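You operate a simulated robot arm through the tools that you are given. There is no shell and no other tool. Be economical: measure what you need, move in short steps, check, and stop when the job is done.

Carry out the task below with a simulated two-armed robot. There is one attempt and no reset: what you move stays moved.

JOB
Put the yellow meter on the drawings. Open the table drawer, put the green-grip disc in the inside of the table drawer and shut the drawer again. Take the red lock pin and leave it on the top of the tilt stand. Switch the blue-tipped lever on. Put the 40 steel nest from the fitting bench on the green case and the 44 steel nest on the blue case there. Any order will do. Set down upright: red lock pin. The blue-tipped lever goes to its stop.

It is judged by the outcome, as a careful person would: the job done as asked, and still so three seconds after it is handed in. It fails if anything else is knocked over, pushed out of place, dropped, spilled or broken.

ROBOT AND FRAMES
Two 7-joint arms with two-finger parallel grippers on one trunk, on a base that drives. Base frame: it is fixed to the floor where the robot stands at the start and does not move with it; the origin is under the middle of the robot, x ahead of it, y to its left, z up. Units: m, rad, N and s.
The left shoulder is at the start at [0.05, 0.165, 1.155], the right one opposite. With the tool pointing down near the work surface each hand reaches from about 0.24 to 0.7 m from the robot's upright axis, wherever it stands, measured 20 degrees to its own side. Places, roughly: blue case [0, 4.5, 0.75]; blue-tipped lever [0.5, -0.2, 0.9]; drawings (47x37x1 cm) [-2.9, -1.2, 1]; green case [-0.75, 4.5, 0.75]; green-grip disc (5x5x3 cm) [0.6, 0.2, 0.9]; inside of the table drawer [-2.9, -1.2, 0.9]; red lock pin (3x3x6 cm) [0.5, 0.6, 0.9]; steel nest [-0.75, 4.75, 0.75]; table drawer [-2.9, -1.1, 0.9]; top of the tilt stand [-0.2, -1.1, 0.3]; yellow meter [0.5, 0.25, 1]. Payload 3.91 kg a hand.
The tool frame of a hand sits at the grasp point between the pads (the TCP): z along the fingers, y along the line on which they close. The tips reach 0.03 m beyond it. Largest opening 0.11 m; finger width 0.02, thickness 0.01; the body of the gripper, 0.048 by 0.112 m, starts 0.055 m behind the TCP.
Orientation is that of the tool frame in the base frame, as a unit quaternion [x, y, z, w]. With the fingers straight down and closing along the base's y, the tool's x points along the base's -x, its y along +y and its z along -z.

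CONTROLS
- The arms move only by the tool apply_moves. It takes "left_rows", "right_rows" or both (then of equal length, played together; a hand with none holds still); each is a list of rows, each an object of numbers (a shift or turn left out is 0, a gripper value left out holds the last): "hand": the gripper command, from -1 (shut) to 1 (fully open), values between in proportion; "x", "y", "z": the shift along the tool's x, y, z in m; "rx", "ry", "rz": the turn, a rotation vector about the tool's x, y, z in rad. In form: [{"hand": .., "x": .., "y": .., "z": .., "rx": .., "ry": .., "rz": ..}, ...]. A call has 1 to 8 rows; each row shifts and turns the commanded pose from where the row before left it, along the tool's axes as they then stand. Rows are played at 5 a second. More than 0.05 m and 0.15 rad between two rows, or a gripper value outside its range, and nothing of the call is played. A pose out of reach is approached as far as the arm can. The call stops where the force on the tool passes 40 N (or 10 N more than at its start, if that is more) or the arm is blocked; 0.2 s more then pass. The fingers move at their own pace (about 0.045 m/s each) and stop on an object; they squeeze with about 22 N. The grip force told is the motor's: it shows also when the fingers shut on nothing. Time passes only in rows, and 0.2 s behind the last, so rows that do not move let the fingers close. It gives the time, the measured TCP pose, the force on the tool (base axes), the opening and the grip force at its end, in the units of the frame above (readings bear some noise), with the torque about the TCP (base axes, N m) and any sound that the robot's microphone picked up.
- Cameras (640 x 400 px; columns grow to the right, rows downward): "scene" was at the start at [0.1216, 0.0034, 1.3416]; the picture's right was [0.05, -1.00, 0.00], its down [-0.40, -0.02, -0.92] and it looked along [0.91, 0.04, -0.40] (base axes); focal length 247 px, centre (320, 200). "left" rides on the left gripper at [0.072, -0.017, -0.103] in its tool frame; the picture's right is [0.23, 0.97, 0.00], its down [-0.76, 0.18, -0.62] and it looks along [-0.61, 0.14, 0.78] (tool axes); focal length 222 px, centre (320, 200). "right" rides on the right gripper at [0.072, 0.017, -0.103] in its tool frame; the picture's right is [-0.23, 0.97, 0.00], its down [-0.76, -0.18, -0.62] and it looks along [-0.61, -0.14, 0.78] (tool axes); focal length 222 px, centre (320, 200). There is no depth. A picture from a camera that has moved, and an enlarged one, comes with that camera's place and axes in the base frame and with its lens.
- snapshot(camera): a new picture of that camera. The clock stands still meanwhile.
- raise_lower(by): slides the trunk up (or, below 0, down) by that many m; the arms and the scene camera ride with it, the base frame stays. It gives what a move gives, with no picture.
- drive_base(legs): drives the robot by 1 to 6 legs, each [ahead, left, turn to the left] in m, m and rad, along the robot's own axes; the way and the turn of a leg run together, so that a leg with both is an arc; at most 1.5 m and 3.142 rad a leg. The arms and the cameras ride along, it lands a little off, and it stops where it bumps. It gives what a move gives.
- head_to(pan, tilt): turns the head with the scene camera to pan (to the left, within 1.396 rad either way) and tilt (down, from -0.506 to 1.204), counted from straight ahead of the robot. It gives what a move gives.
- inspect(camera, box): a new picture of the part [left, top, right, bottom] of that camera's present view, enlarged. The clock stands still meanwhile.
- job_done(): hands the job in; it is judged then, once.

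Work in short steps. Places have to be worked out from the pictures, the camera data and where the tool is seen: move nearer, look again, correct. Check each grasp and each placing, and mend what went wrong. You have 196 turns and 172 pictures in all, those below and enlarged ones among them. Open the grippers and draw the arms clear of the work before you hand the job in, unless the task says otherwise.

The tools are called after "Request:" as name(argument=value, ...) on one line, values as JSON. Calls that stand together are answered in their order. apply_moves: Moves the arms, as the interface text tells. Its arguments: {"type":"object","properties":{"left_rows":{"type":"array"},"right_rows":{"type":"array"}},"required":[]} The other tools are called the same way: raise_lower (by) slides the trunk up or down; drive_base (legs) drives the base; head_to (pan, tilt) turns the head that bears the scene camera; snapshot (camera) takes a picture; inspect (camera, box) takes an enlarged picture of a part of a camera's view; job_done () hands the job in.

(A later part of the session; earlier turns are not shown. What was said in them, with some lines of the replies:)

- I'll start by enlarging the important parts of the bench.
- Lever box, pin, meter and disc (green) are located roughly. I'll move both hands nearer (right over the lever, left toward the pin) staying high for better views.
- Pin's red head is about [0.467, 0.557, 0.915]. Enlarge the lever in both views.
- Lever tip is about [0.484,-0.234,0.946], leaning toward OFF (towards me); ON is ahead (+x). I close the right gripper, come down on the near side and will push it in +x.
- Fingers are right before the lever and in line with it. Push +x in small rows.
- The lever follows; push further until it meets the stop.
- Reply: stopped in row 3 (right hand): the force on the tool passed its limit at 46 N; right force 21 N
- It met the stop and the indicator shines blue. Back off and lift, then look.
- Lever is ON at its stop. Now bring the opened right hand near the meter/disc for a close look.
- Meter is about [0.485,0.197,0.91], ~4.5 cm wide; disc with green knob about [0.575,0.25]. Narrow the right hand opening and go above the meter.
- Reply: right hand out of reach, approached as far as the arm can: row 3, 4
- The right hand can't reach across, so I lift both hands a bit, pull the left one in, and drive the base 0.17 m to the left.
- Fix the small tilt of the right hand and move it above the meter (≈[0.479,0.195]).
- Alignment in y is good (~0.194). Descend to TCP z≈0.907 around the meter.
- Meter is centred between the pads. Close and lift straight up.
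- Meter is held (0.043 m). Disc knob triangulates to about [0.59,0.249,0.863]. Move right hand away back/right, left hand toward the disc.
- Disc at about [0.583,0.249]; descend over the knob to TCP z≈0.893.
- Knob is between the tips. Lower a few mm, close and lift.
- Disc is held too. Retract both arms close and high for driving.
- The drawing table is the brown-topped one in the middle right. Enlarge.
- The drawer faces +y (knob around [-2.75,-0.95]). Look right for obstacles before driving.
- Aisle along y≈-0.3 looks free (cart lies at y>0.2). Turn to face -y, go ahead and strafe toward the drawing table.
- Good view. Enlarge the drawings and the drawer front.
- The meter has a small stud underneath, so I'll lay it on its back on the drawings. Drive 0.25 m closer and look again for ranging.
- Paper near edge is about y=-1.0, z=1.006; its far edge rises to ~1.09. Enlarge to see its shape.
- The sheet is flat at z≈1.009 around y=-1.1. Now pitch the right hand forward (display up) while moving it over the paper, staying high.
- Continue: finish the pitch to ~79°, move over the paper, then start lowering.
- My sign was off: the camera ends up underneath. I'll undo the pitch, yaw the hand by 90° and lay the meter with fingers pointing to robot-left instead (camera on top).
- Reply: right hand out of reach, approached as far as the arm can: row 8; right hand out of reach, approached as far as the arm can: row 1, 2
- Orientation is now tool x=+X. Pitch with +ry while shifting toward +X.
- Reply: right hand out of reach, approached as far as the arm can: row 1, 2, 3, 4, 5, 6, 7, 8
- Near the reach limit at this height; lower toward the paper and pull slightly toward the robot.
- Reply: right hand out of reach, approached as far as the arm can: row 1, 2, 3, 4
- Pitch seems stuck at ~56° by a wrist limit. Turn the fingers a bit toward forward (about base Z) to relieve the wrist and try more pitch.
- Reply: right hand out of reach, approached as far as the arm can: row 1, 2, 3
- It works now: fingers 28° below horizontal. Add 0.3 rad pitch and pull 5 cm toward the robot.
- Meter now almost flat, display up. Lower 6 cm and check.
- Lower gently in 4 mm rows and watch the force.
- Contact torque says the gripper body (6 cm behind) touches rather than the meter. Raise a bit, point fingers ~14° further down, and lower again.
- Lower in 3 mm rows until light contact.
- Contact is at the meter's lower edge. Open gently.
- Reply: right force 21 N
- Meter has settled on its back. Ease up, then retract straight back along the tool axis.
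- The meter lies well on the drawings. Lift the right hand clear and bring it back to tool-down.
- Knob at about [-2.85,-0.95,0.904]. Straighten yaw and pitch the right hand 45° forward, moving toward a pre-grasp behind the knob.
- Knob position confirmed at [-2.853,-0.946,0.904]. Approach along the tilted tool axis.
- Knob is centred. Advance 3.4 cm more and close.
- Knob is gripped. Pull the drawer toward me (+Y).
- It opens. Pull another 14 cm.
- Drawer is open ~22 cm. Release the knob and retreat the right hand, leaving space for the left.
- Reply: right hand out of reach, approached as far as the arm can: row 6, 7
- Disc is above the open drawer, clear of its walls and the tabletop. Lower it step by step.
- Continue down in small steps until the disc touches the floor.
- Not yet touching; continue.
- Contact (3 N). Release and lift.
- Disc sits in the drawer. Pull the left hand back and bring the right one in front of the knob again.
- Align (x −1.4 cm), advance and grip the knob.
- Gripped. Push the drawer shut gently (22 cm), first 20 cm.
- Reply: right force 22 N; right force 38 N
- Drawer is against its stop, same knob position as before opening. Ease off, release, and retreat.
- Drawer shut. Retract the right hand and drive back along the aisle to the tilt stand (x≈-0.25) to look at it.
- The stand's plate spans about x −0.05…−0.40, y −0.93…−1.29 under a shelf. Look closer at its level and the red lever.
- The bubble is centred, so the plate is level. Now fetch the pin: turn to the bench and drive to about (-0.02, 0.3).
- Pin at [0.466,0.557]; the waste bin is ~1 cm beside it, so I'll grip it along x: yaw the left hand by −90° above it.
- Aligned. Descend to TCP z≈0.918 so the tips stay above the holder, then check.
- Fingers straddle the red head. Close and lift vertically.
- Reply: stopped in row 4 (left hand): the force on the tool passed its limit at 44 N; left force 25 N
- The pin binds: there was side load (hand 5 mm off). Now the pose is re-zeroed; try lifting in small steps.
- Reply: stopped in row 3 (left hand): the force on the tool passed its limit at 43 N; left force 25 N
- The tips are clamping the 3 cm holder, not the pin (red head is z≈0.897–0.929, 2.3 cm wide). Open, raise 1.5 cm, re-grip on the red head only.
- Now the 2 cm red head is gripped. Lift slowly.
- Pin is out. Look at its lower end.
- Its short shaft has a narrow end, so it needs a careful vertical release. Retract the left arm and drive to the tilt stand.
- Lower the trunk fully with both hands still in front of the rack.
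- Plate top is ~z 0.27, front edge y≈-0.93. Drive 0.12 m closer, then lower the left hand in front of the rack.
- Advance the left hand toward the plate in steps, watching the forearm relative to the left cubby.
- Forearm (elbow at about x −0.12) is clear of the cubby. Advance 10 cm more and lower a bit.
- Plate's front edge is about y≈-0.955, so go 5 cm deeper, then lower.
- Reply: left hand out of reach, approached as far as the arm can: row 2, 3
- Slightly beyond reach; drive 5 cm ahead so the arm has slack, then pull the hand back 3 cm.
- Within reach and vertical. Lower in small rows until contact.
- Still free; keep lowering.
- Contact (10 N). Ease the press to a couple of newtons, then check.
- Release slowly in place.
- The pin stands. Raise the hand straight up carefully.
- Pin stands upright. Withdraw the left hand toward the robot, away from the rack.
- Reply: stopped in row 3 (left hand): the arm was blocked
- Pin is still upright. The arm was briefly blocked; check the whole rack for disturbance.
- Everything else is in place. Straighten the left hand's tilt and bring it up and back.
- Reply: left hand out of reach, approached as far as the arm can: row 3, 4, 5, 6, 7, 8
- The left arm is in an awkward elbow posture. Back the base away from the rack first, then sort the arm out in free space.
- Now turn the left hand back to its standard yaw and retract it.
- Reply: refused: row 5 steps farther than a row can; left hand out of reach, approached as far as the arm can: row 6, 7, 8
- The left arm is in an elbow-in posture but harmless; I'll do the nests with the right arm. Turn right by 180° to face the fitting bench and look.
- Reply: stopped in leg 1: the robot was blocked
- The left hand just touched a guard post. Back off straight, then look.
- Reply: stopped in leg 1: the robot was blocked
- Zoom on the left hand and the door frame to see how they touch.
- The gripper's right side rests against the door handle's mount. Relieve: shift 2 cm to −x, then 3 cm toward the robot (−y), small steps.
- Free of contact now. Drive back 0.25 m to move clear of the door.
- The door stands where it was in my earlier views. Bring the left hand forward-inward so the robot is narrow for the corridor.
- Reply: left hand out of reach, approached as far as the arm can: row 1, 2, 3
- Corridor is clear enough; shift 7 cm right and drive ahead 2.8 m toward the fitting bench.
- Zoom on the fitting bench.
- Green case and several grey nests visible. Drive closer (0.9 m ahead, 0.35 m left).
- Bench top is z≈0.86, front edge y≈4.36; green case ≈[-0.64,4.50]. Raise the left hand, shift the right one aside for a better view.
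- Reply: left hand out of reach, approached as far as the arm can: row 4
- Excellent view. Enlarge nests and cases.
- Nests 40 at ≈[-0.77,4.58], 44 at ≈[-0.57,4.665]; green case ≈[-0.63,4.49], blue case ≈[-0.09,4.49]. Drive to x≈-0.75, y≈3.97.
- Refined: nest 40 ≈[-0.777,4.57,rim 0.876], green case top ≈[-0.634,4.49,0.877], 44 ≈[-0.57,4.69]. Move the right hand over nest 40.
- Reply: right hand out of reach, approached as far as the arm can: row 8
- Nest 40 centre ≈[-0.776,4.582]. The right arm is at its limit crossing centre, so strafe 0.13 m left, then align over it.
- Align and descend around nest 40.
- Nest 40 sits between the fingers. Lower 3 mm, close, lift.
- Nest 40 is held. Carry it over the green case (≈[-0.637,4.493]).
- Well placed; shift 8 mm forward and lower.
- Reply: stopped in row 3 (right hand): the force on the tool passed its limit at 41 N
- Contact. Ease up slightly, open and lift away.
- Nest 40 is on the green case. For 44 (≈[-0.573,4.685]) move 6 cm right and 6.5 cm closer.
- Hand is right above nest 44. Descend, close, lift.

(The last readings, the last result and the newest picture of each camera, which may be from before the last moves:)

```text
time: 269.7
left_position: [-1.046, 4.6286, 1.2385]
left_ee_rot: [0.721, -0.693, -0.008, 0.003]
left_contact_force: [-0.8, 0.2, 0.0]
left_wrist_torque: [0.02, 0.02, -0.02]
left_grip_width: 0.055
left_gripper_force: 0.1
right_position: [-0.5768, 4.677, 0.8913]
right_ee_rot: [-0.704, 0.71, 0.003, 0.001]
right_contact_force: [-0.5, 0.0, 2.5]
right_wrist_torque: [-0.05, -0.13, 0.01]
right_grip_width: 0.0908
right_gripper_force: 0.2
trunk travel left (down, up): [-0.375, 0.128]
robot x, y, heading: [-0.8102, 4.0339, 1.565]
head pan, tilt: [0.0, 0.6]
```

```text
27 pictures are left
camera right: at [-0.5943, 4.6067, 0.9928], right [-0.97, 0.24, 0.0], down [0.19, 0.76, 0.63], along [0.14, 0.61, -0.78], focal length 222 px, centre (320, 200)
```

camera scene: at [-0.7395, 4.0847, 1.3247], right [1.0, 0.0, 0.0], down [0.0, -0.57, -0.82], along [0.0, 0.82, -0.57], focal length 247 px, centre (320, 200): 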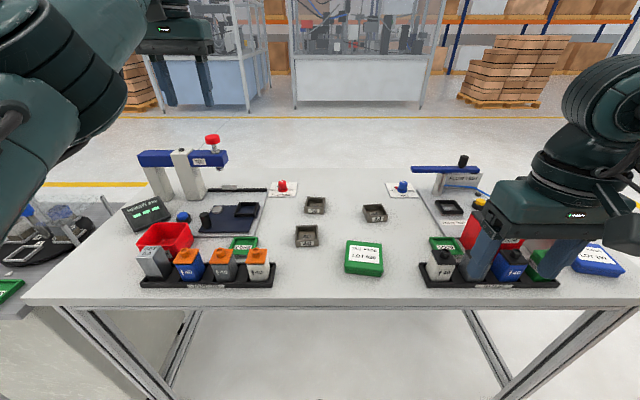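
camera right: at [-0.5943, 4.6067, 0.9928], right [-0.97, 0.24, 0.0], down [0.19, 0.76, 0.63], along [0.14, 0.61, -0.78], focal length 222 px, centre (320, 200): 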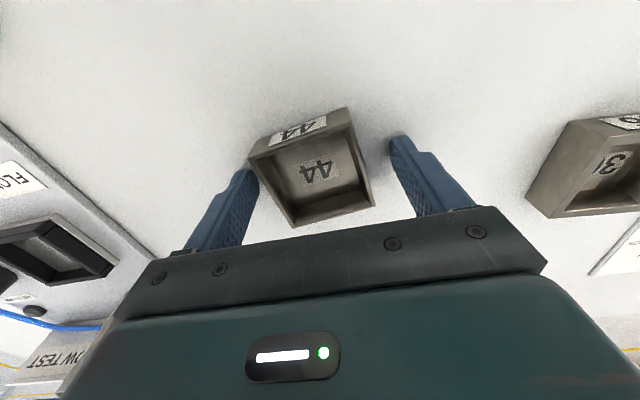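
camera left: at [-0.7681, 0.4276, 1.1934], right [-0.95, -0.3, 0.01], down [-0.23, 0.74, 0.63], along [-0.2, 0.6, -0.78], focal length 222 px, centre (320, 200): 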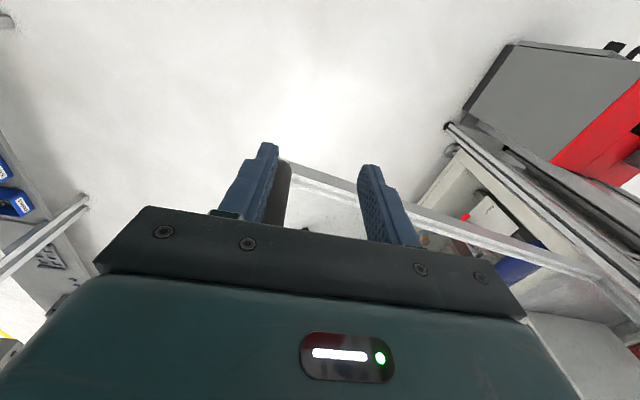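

Right fingertip just brushes the table; raise 1.5 mm, close and lift.

Request:
apply_moves(right_rows=[{"z": -0.0015}, {"hand": -1}, {}, {}, {"z": -0.015}, {"z": -0.04}, {"z": -0.045}, {"z": -0.045}])

Request:
snapshot(camera="right")

```text
time: 271.5
left_position: [-1.0468, 4.6276, 1.2392]
left_ee_rot: [0.721, -0.693, -0.008, 0.003]
left_contact_force: [-0.2, -0.1, 0.1]
left_wrist_torque: [0.01, 0.0, 0.02]
left_grip_width: 0.055
left_gripper_force: 0.0
right_position: [-0.5767, 4.6757, 1.0375]
right_ee_rot: [-0.704, 0.71, 0.003, 0.0]
right_contact_force: [0.5, -0.6, -2.3]
right_wrist_torque: [-0.01, 0.01, 0.0]
right_grip_width: 0.06
right_gripper_force: 22.0
trunk travel left (down, up): [-0.375, 0.128]
robot x, y, heading: [-0.8097, 4.0282, 1.569]
head pan, tilt: [0.0, 0.6]
```

```text
26 pictures are left
camera right: at [-0.5935, 4.6049, 1.1407], right [-0.97, 0.24, 0.0], down [0.19, 0.76, 0.63], along [0.14, 0.61, -0.78], focal length 222 px, centre (320, 200)
```

right: 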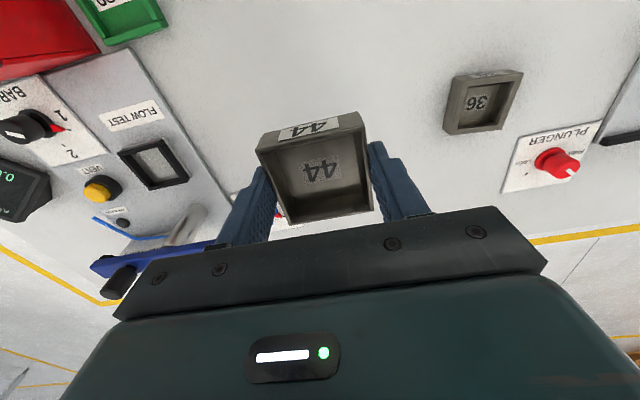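

Nest 44 is held. Pull the hand back and up, then drive right toward the blue case.

Request:
apply_moves(right_rows=[{"z": -0.04}, {"z": -0.04}, {"x": 0.045}, {"x": 0.045}, {"x": 0.045}, {"x": 0.045}, {"x": 0.045}, {"x": 0.045}])

Request:
drive_base(legs=[[-0.06, 0, 0], [0, -0.5, 0]])

Request:
snapshot(camera="scene")

```text
time: 273.3
left_position: [-1.0447, 4.6276, 1.2399]
left_ee_rot: [0.721, -0.692, -0.007, 0.003]
left_contact_force: [0.1, -0.7, 0.3]
left_wrist_torque: [0.0, 0.02, 0.06]
left_grip_width: 0.0549
left_gripper_force: 0.0
right_position: [-0.5809, 4.4043, 1.1163]
right_ee_rot: [-0.704, 0.71, 0.003, 0.0]
right_contact_force: [0.3, -0.2, -2.3]
right_wrist_torque: [0.03, -0.03, 0.01]
right_grip_width: 0.0598
right_gripper_force: 21.8
trunk travel left (down, up): [-0.375, 0.128]
robot x, y, heading: [-0.8076, 4.0342, 1.568]
head pan, tilt: [0.0, 0.6]
```

```text
time: 278.9
left_position: [-0.5343, 4.5687, 1.2395]
left_ee_rot: [0.719, -0.695, -0.007, 0.002]
left_contact_force: [-0.4, -0.2, -0.3]
left_wrist_torque: [0.0, -0.04, 0.0]
left_grip_width: 0.055
left_gripper_force: 0.1
right_position: [-0.069, 4.3429, 1.1154]
right_ee_rot: [-0.702, 0.713, 0.003, 0.0]
right_contact_force: [-0.5, 0.1, -2.6]
right_wrist_torque: [0.05, 0.04, -0.02]
right_grip_width: 0.0599
right_gripper_force: 22.0
trunk travel left (down, up): [-0.375, 0.128]
robot x, y, heading: [-0.2997, 3.9701, 1.563]
head pan, tilt: [0.0, 0.6]
```

```text
25 pictures are left
camera scene: at [-0.3001, 4.0873, 1.3248], right [1.0, -0.01, 0.0], down [0.0, -0.57, -0.82], along [0.01, 0.82, -0.57], focal length 247 px, centre (320, 200)
```

scene: 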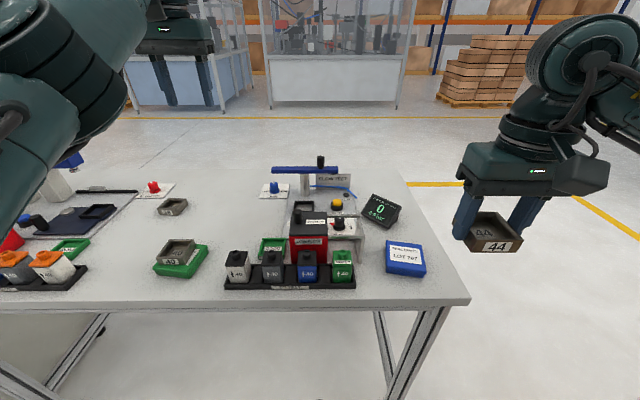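

Blue case centre ≈[-0.094,4.488]. Move over it at a height of ~1.0.

Request:
apply_moves(right_rows=[{"x": -0.036, "y": 0.007}, {"x": -0.036, "y": 0.006}, {"x": -0.036, "y": 0.006}, {"x": -0.036, "y": 0.006}, {"z": 0.04}, {"z": 0.04}, {"z": 0.035}, {}])

Request:
snapshot(camera="right")

Request:
inspect(camera="scene", box=[340, 190, 480, 300])

```text
time: 280.7
left_position: [-0.5344, 4.5682, 1.2394]
left_ee_rot: [0.719, -0.695, -0.007, 0.002]
left_contact_force: [0.5, 0.0, 0.2]
left_wrist_torque: [0.0, -0.03, 0.0]
left_grip_width: 0.055
left_gripper_force: 0.1
right_position: [-0.0937, 4.4885, 1.0021]
right_ee_rot: [-0.702, 0.712, 0.004, 0.0]
right_contact_force: [-0.1, -0.7, -3.4]
right_wrist_torque: [0.0, 0.01, -0.01]
right_grip_width: 0.0601
right_gripper_force: 21.9
trunk travel left (down, up): [-0.375, 0.128]
robot x, y, heading: [-0.3028, 3.9671, 1.561]
head pan, tilt: [0.0, 0.6]
```

```text
24 pictures are left
camera right: at [-0.1111, 4.4172, 1.1036], right [-0.97, 0.24, 0.0], down [0.19, 0.76, 0.63], along [0.15, 0.61, -0.78], focal length 222 px, centre (320, 200)
```

right: 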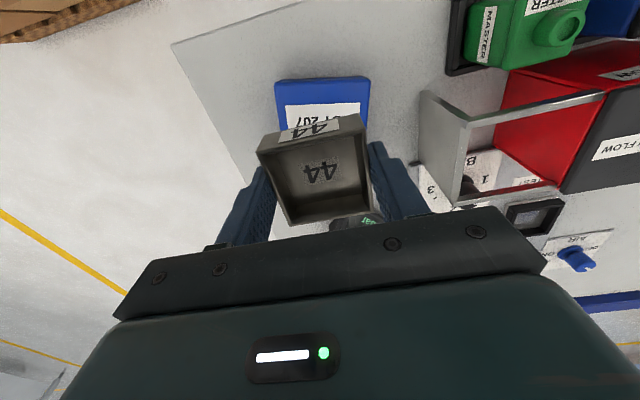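

```text
3.64 times, centred on (410, 245) of scene
camera zoom: at [-0.3003, 4.0873, 1.3248], right [1.0, -0.01, 0.0], down [0.0, -0.57, -0.82], along [0.01, 0.82, -0.57], focal length 900 px, centre (-7, 36)
```

zoom: 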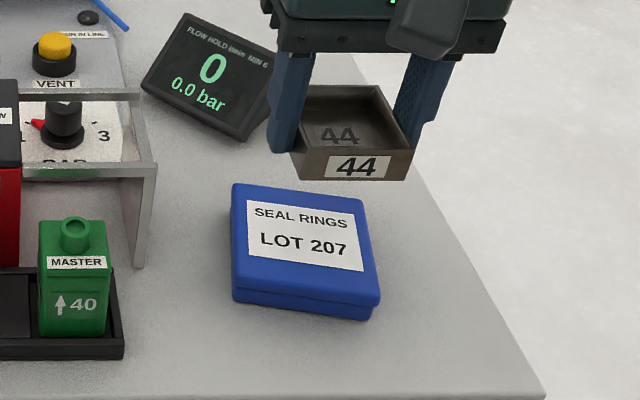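

Adjust 7 mm forward and lower onto the case.

Request:
apply_moves(right_rows=[{"x": -0.007, "y": 0.003, "z": 0.03}, {"z": 0.03}, {"z": 0.012}, {"z": 0.006}, {"z": 0.004}])

Request:
inspect(camera="scene", box=[350, 200, 470, 300])

```text
time: 281.9
left_position: [-0.5337, 4.5692, 1.2388]
left_ee_rot: [0.719, -0.695, -0.007, 0.003]
left_contact_force: [-1.0, -0.2, 0.1]
left_wrist_torque: [-0.01, 0.0, -0.04]
left_grip_width: 0.0551
left_gripper_force: 0.1
right_position: [-0.0974, 4.4953, 0.92]
right_ee_rot: [-0.702, 0.712, 0.002, 0.0]
right_contact_force: [0.1, 0.5, -3.8]
right_wrist_torque: [0.02, -0.04, -0.01]
right_grip_width: 0.06
right_gripper_force: 22.6
trunk travel left (down, up): [-0.375, 0.128]
robot x, y, heading: [-0.3016, 3.9712, 1.56]
head pan, tilt: [0.0, 0.6]
```

```text
4.00 times, centred on (410, 250) of scene
camera zoom: at [-0.3002, 4.0875, 1.3247], right [1.0, -0.01, 0.0], down [0.0, -0.57, -0.82], along [0.01, 0.82, -0.57], focal length 990 px, centre (-40, 0)
```

zoom: 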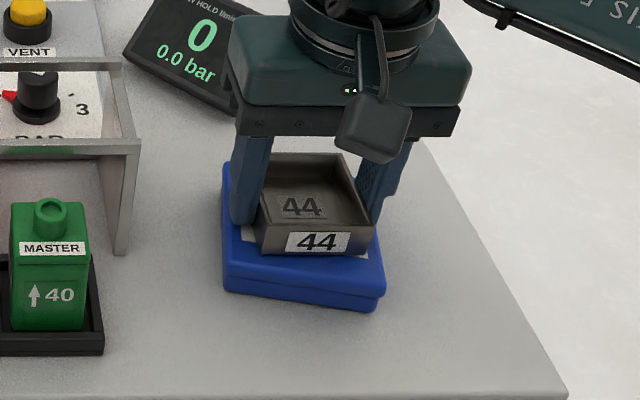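

Request:
apply_moves(right_rows=[{"z": 0.002}, {"z": 0.0015}, {}])

```text
time: 282.7
left_position: [-0.5337, 4.5682, 1.2398]
left_ee_rot: [0.719, -0.695, -0.008, 0.002]
left_contact_force: [0.4, 0.2, -0.6]
left_wrist_torque: [0.0, -0.02, -0.02]
left_grip_width: 0.0553
left_gripper_force: 0.0
right_position: [-0.0975, 4.4946, 0.9181]
right_ee_rot: [-0.702, 0.713, 0.003, 0.001]
right_contact_force: [1.0, 2.2, 9.7]
right_wrist_torque: [-0.13, -0.28, 0.05]
right_grip_width: 0.0599
right_gripper_force: 21.8
trunk travel left (down, up): [-0.375, 0.128]
robot x, y, heading: [-0.3024, 3.9758, 1.563]
head pan, tilt: [0.0, 0.6]
```

Contact. Release and lift straight up.

Request:
apply_moves(right_rows=[{"z": -0.001}, {"hand": 0.25}, {"hand": 0.35}, {}, {"z": -0.03}, {"z": -0.04}, {"z": -0.05}, {"z": -0.04}])

Request:
apply_moves(right_rows=[{"x": 0.04}, {"x": 0.04}, {"x": 0.04}, {"x": 0.04}])

Request:
snapshot(camera="scene")

Request:
inspect(camera="scene", box=[340, 190, 480, 300])

```text
time: 284.5
left_position: [-0.535, 4.5688, 1.2382]
left_ee_rot: [0.719, -0.695, -0.007, 0.002]
left_contact_force: [0.7, 0.3, -0.2]
left_wrist_torque: [0.0, 0.02, 0.03]
left_grip_width: 0.0552
left_gripper_force: 0.0
right_position: [-0.0983, 4.4958, 1.0771]
right_ee_rot: [-0.702, 0.712, 0.002, 0.0]
right_contact_force: [-0.1, -1.1, 0.6]
right_wrist_torque: [0.01, 0.01, -0.01]
right_grip_width: 0.0741
right_gripper_force: 0.1
trunk travel left (down, up): [-0.375, 0.128]
robot x, y, heading: [-0.3035, 3.9707, 1.56]
head pan, tilt: [0.0, 0.6]
```

```text
time: 285.5
left_position: [-0.5337, 4.5683, 1.2394]
left_ee_rot: [0.719, -0.695, -0.008, 0.002]
left_contact_force: [-0.8, -0.2, -0.1]
left_wrist_torque: [-0.03, -0.01, 0.04]
left_grip_width: 0.0548
left_gripper_force: 0.1
right_position: [-0.1, 4.334, 1.076]
right_ee_rot: [-0.702, 0.712, 0.003, 0.0]
right_contact_force: [0.0, -0.9, 0.0]
right_wrist_torque: [0.07, -0.02, -0.02]
right_grip_width: 0.0741
right_gripper_force: 0.1
trunk travel left (down, up): [-0.375, 0.128]
robot x, y, heading: [-0.3013, 3.9727, 1.565]
head pan, tilt: [0.0, 0.6]
```

```text
21 pictures are left
camera scene: at [-0.3001, 4.0867, 1.3249], right [1.0, -0.01, 0.0], down [0.0, -0.56, -0.83], along [0.01, 0.83, -0.56], focal length 247 px, centre (320, 200)
```

scene: 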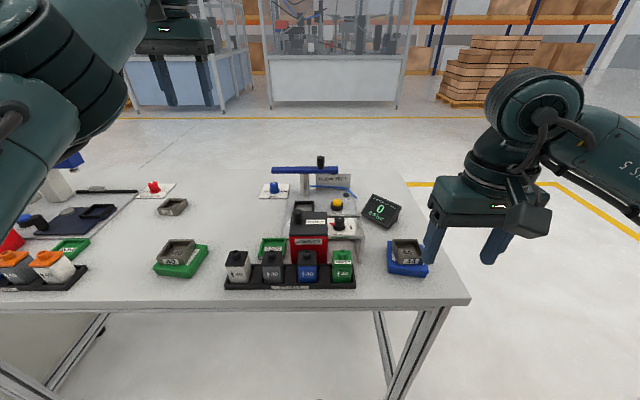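

```text
3.64 times, centred on (410, 245) of scene
camera zoom: at [-0.3001, 4.0867, 1.3249], right [1.0, -0.01, 0.0], down [0.0, -0.56, -0.83], along [0.01, 0.83, -0.56], focal length 900 px, centre (-7, 36)
```

zoom: 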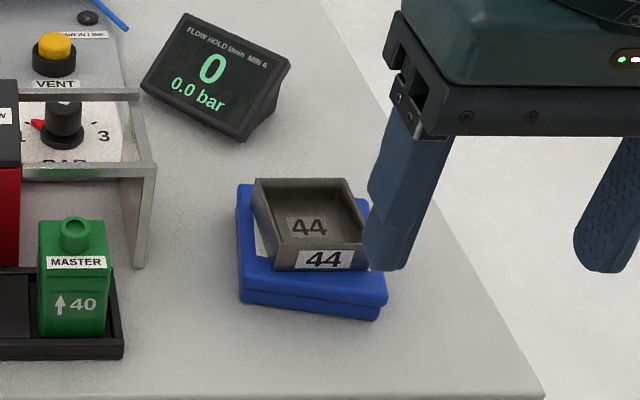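

Both nests sit on their cases. Back the robot away from the bench so both arms are clear, and take a last look.

Request:
drive_base(legs=[[-0.35, 0, 0]])

Request:
apply_moves(right_rows=[{"hand": 1}, {}, {}, {}], left_rows=[{"hand": 1}, {}, {}, {}])

Request:
snapshot(camera="scene")

```text
time: 287.7
left_position: [-0.5331, 4.2265, 1.2403]
left_ee_rot: [0.716, -0.698, -0.007, 0.003]
left_contact_force: [0.0, -0.2, -0.2]
left_wrist_torque: [0.04, -0.04, 0.0]
left_grip_width: 0.055
left_gripper_force: 0.0
right_position: [-0.1018, 3.9901, 1.0761]
right_ee_rot: [-0.699, 0.715, 0.003, 0.001]
right_contact_force: [0.5, -0.2, 0.0]
right_wrist_torque: [-0.01, -0.01, 0.01]
right_grip_width: 0.0744
right_gripper_force: 0.0
trunk travel left (down, up): [-0.375, 0.128]
robot x, y, heading: [-0.3038, 3.6245, 1.555]
head pan, tilt: [0.0, 0.6]
```

```text
time: 288.7
left_position: [-0.5332, 4.2284, 1.2388]
left_ee_rot: [0.717, -0.697, -0.008, 0.002]
left_contact_force: [0.8, 0.1, -0.1]
left_wrist_torque: [0.01, -0.02, -0.02]
left_grip_width: 0.1096
left_gripper_force: 0.2
right_position: [-0.1012, 3.9909, 1.0752]
right_ee_rot: [-0.7, 0.715, 0.002, 0.0]
right_contact_force: [0.0, 0.0, 0.4]
right_wrist_torque: [-0.03, -0.02, 0.01]
right_grip_width: 0.1102
right_gripper_force: 0.1
trunk travel left (down, up): [-0.375, 0.128]
robot x, y, heading: [-0.3037, 3.6252, 1.558]
head pan, tilt: [0.0, 0.6]
```

```text
19 pictures are left
camera scene: at [-0.3034, 3.7449, 1.3248], right [1.0, -0.02, 0.0], down [-0.01, -0.56, -0.83], along [0.01, 0.82, -0.56], focal length 247 px, centre (320, 200)
```

scene: 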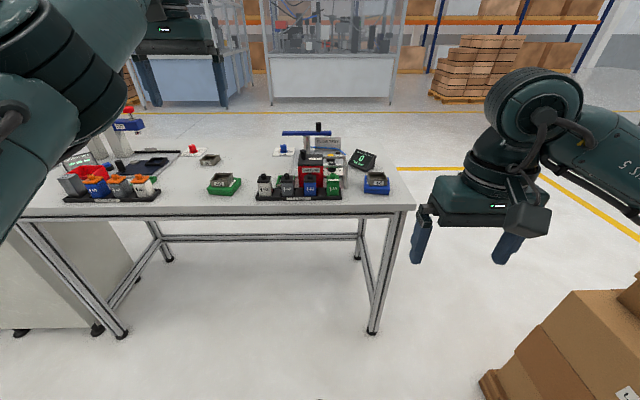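

All parts of the job are done and the arms are clear with grippers open; hand in.

Request:
job_done()

```text
The job is handed in.
```

I finished every item and handed the job in; both grippers are open and clear of the work:

- **Lever:** it is on and at its stop.
- **Meter:** it is on the drawings. I laid it on its back, display up, because a stud underneath keeps it from standing.
- **Disc:** it is inside the drawer, and the drawer is shut.
- **Lock pin:** it is standing upright on the tilt stand. I last saw it upright after I backed away, but I did not go back to check before handing in.
- **Nests:** 40 is on the green case and 44 is on the blue case.

While turning, the left arm bumped the handle of Door 3 lightly. I judged from pictures that the door did not move, but could not measure it exactly.
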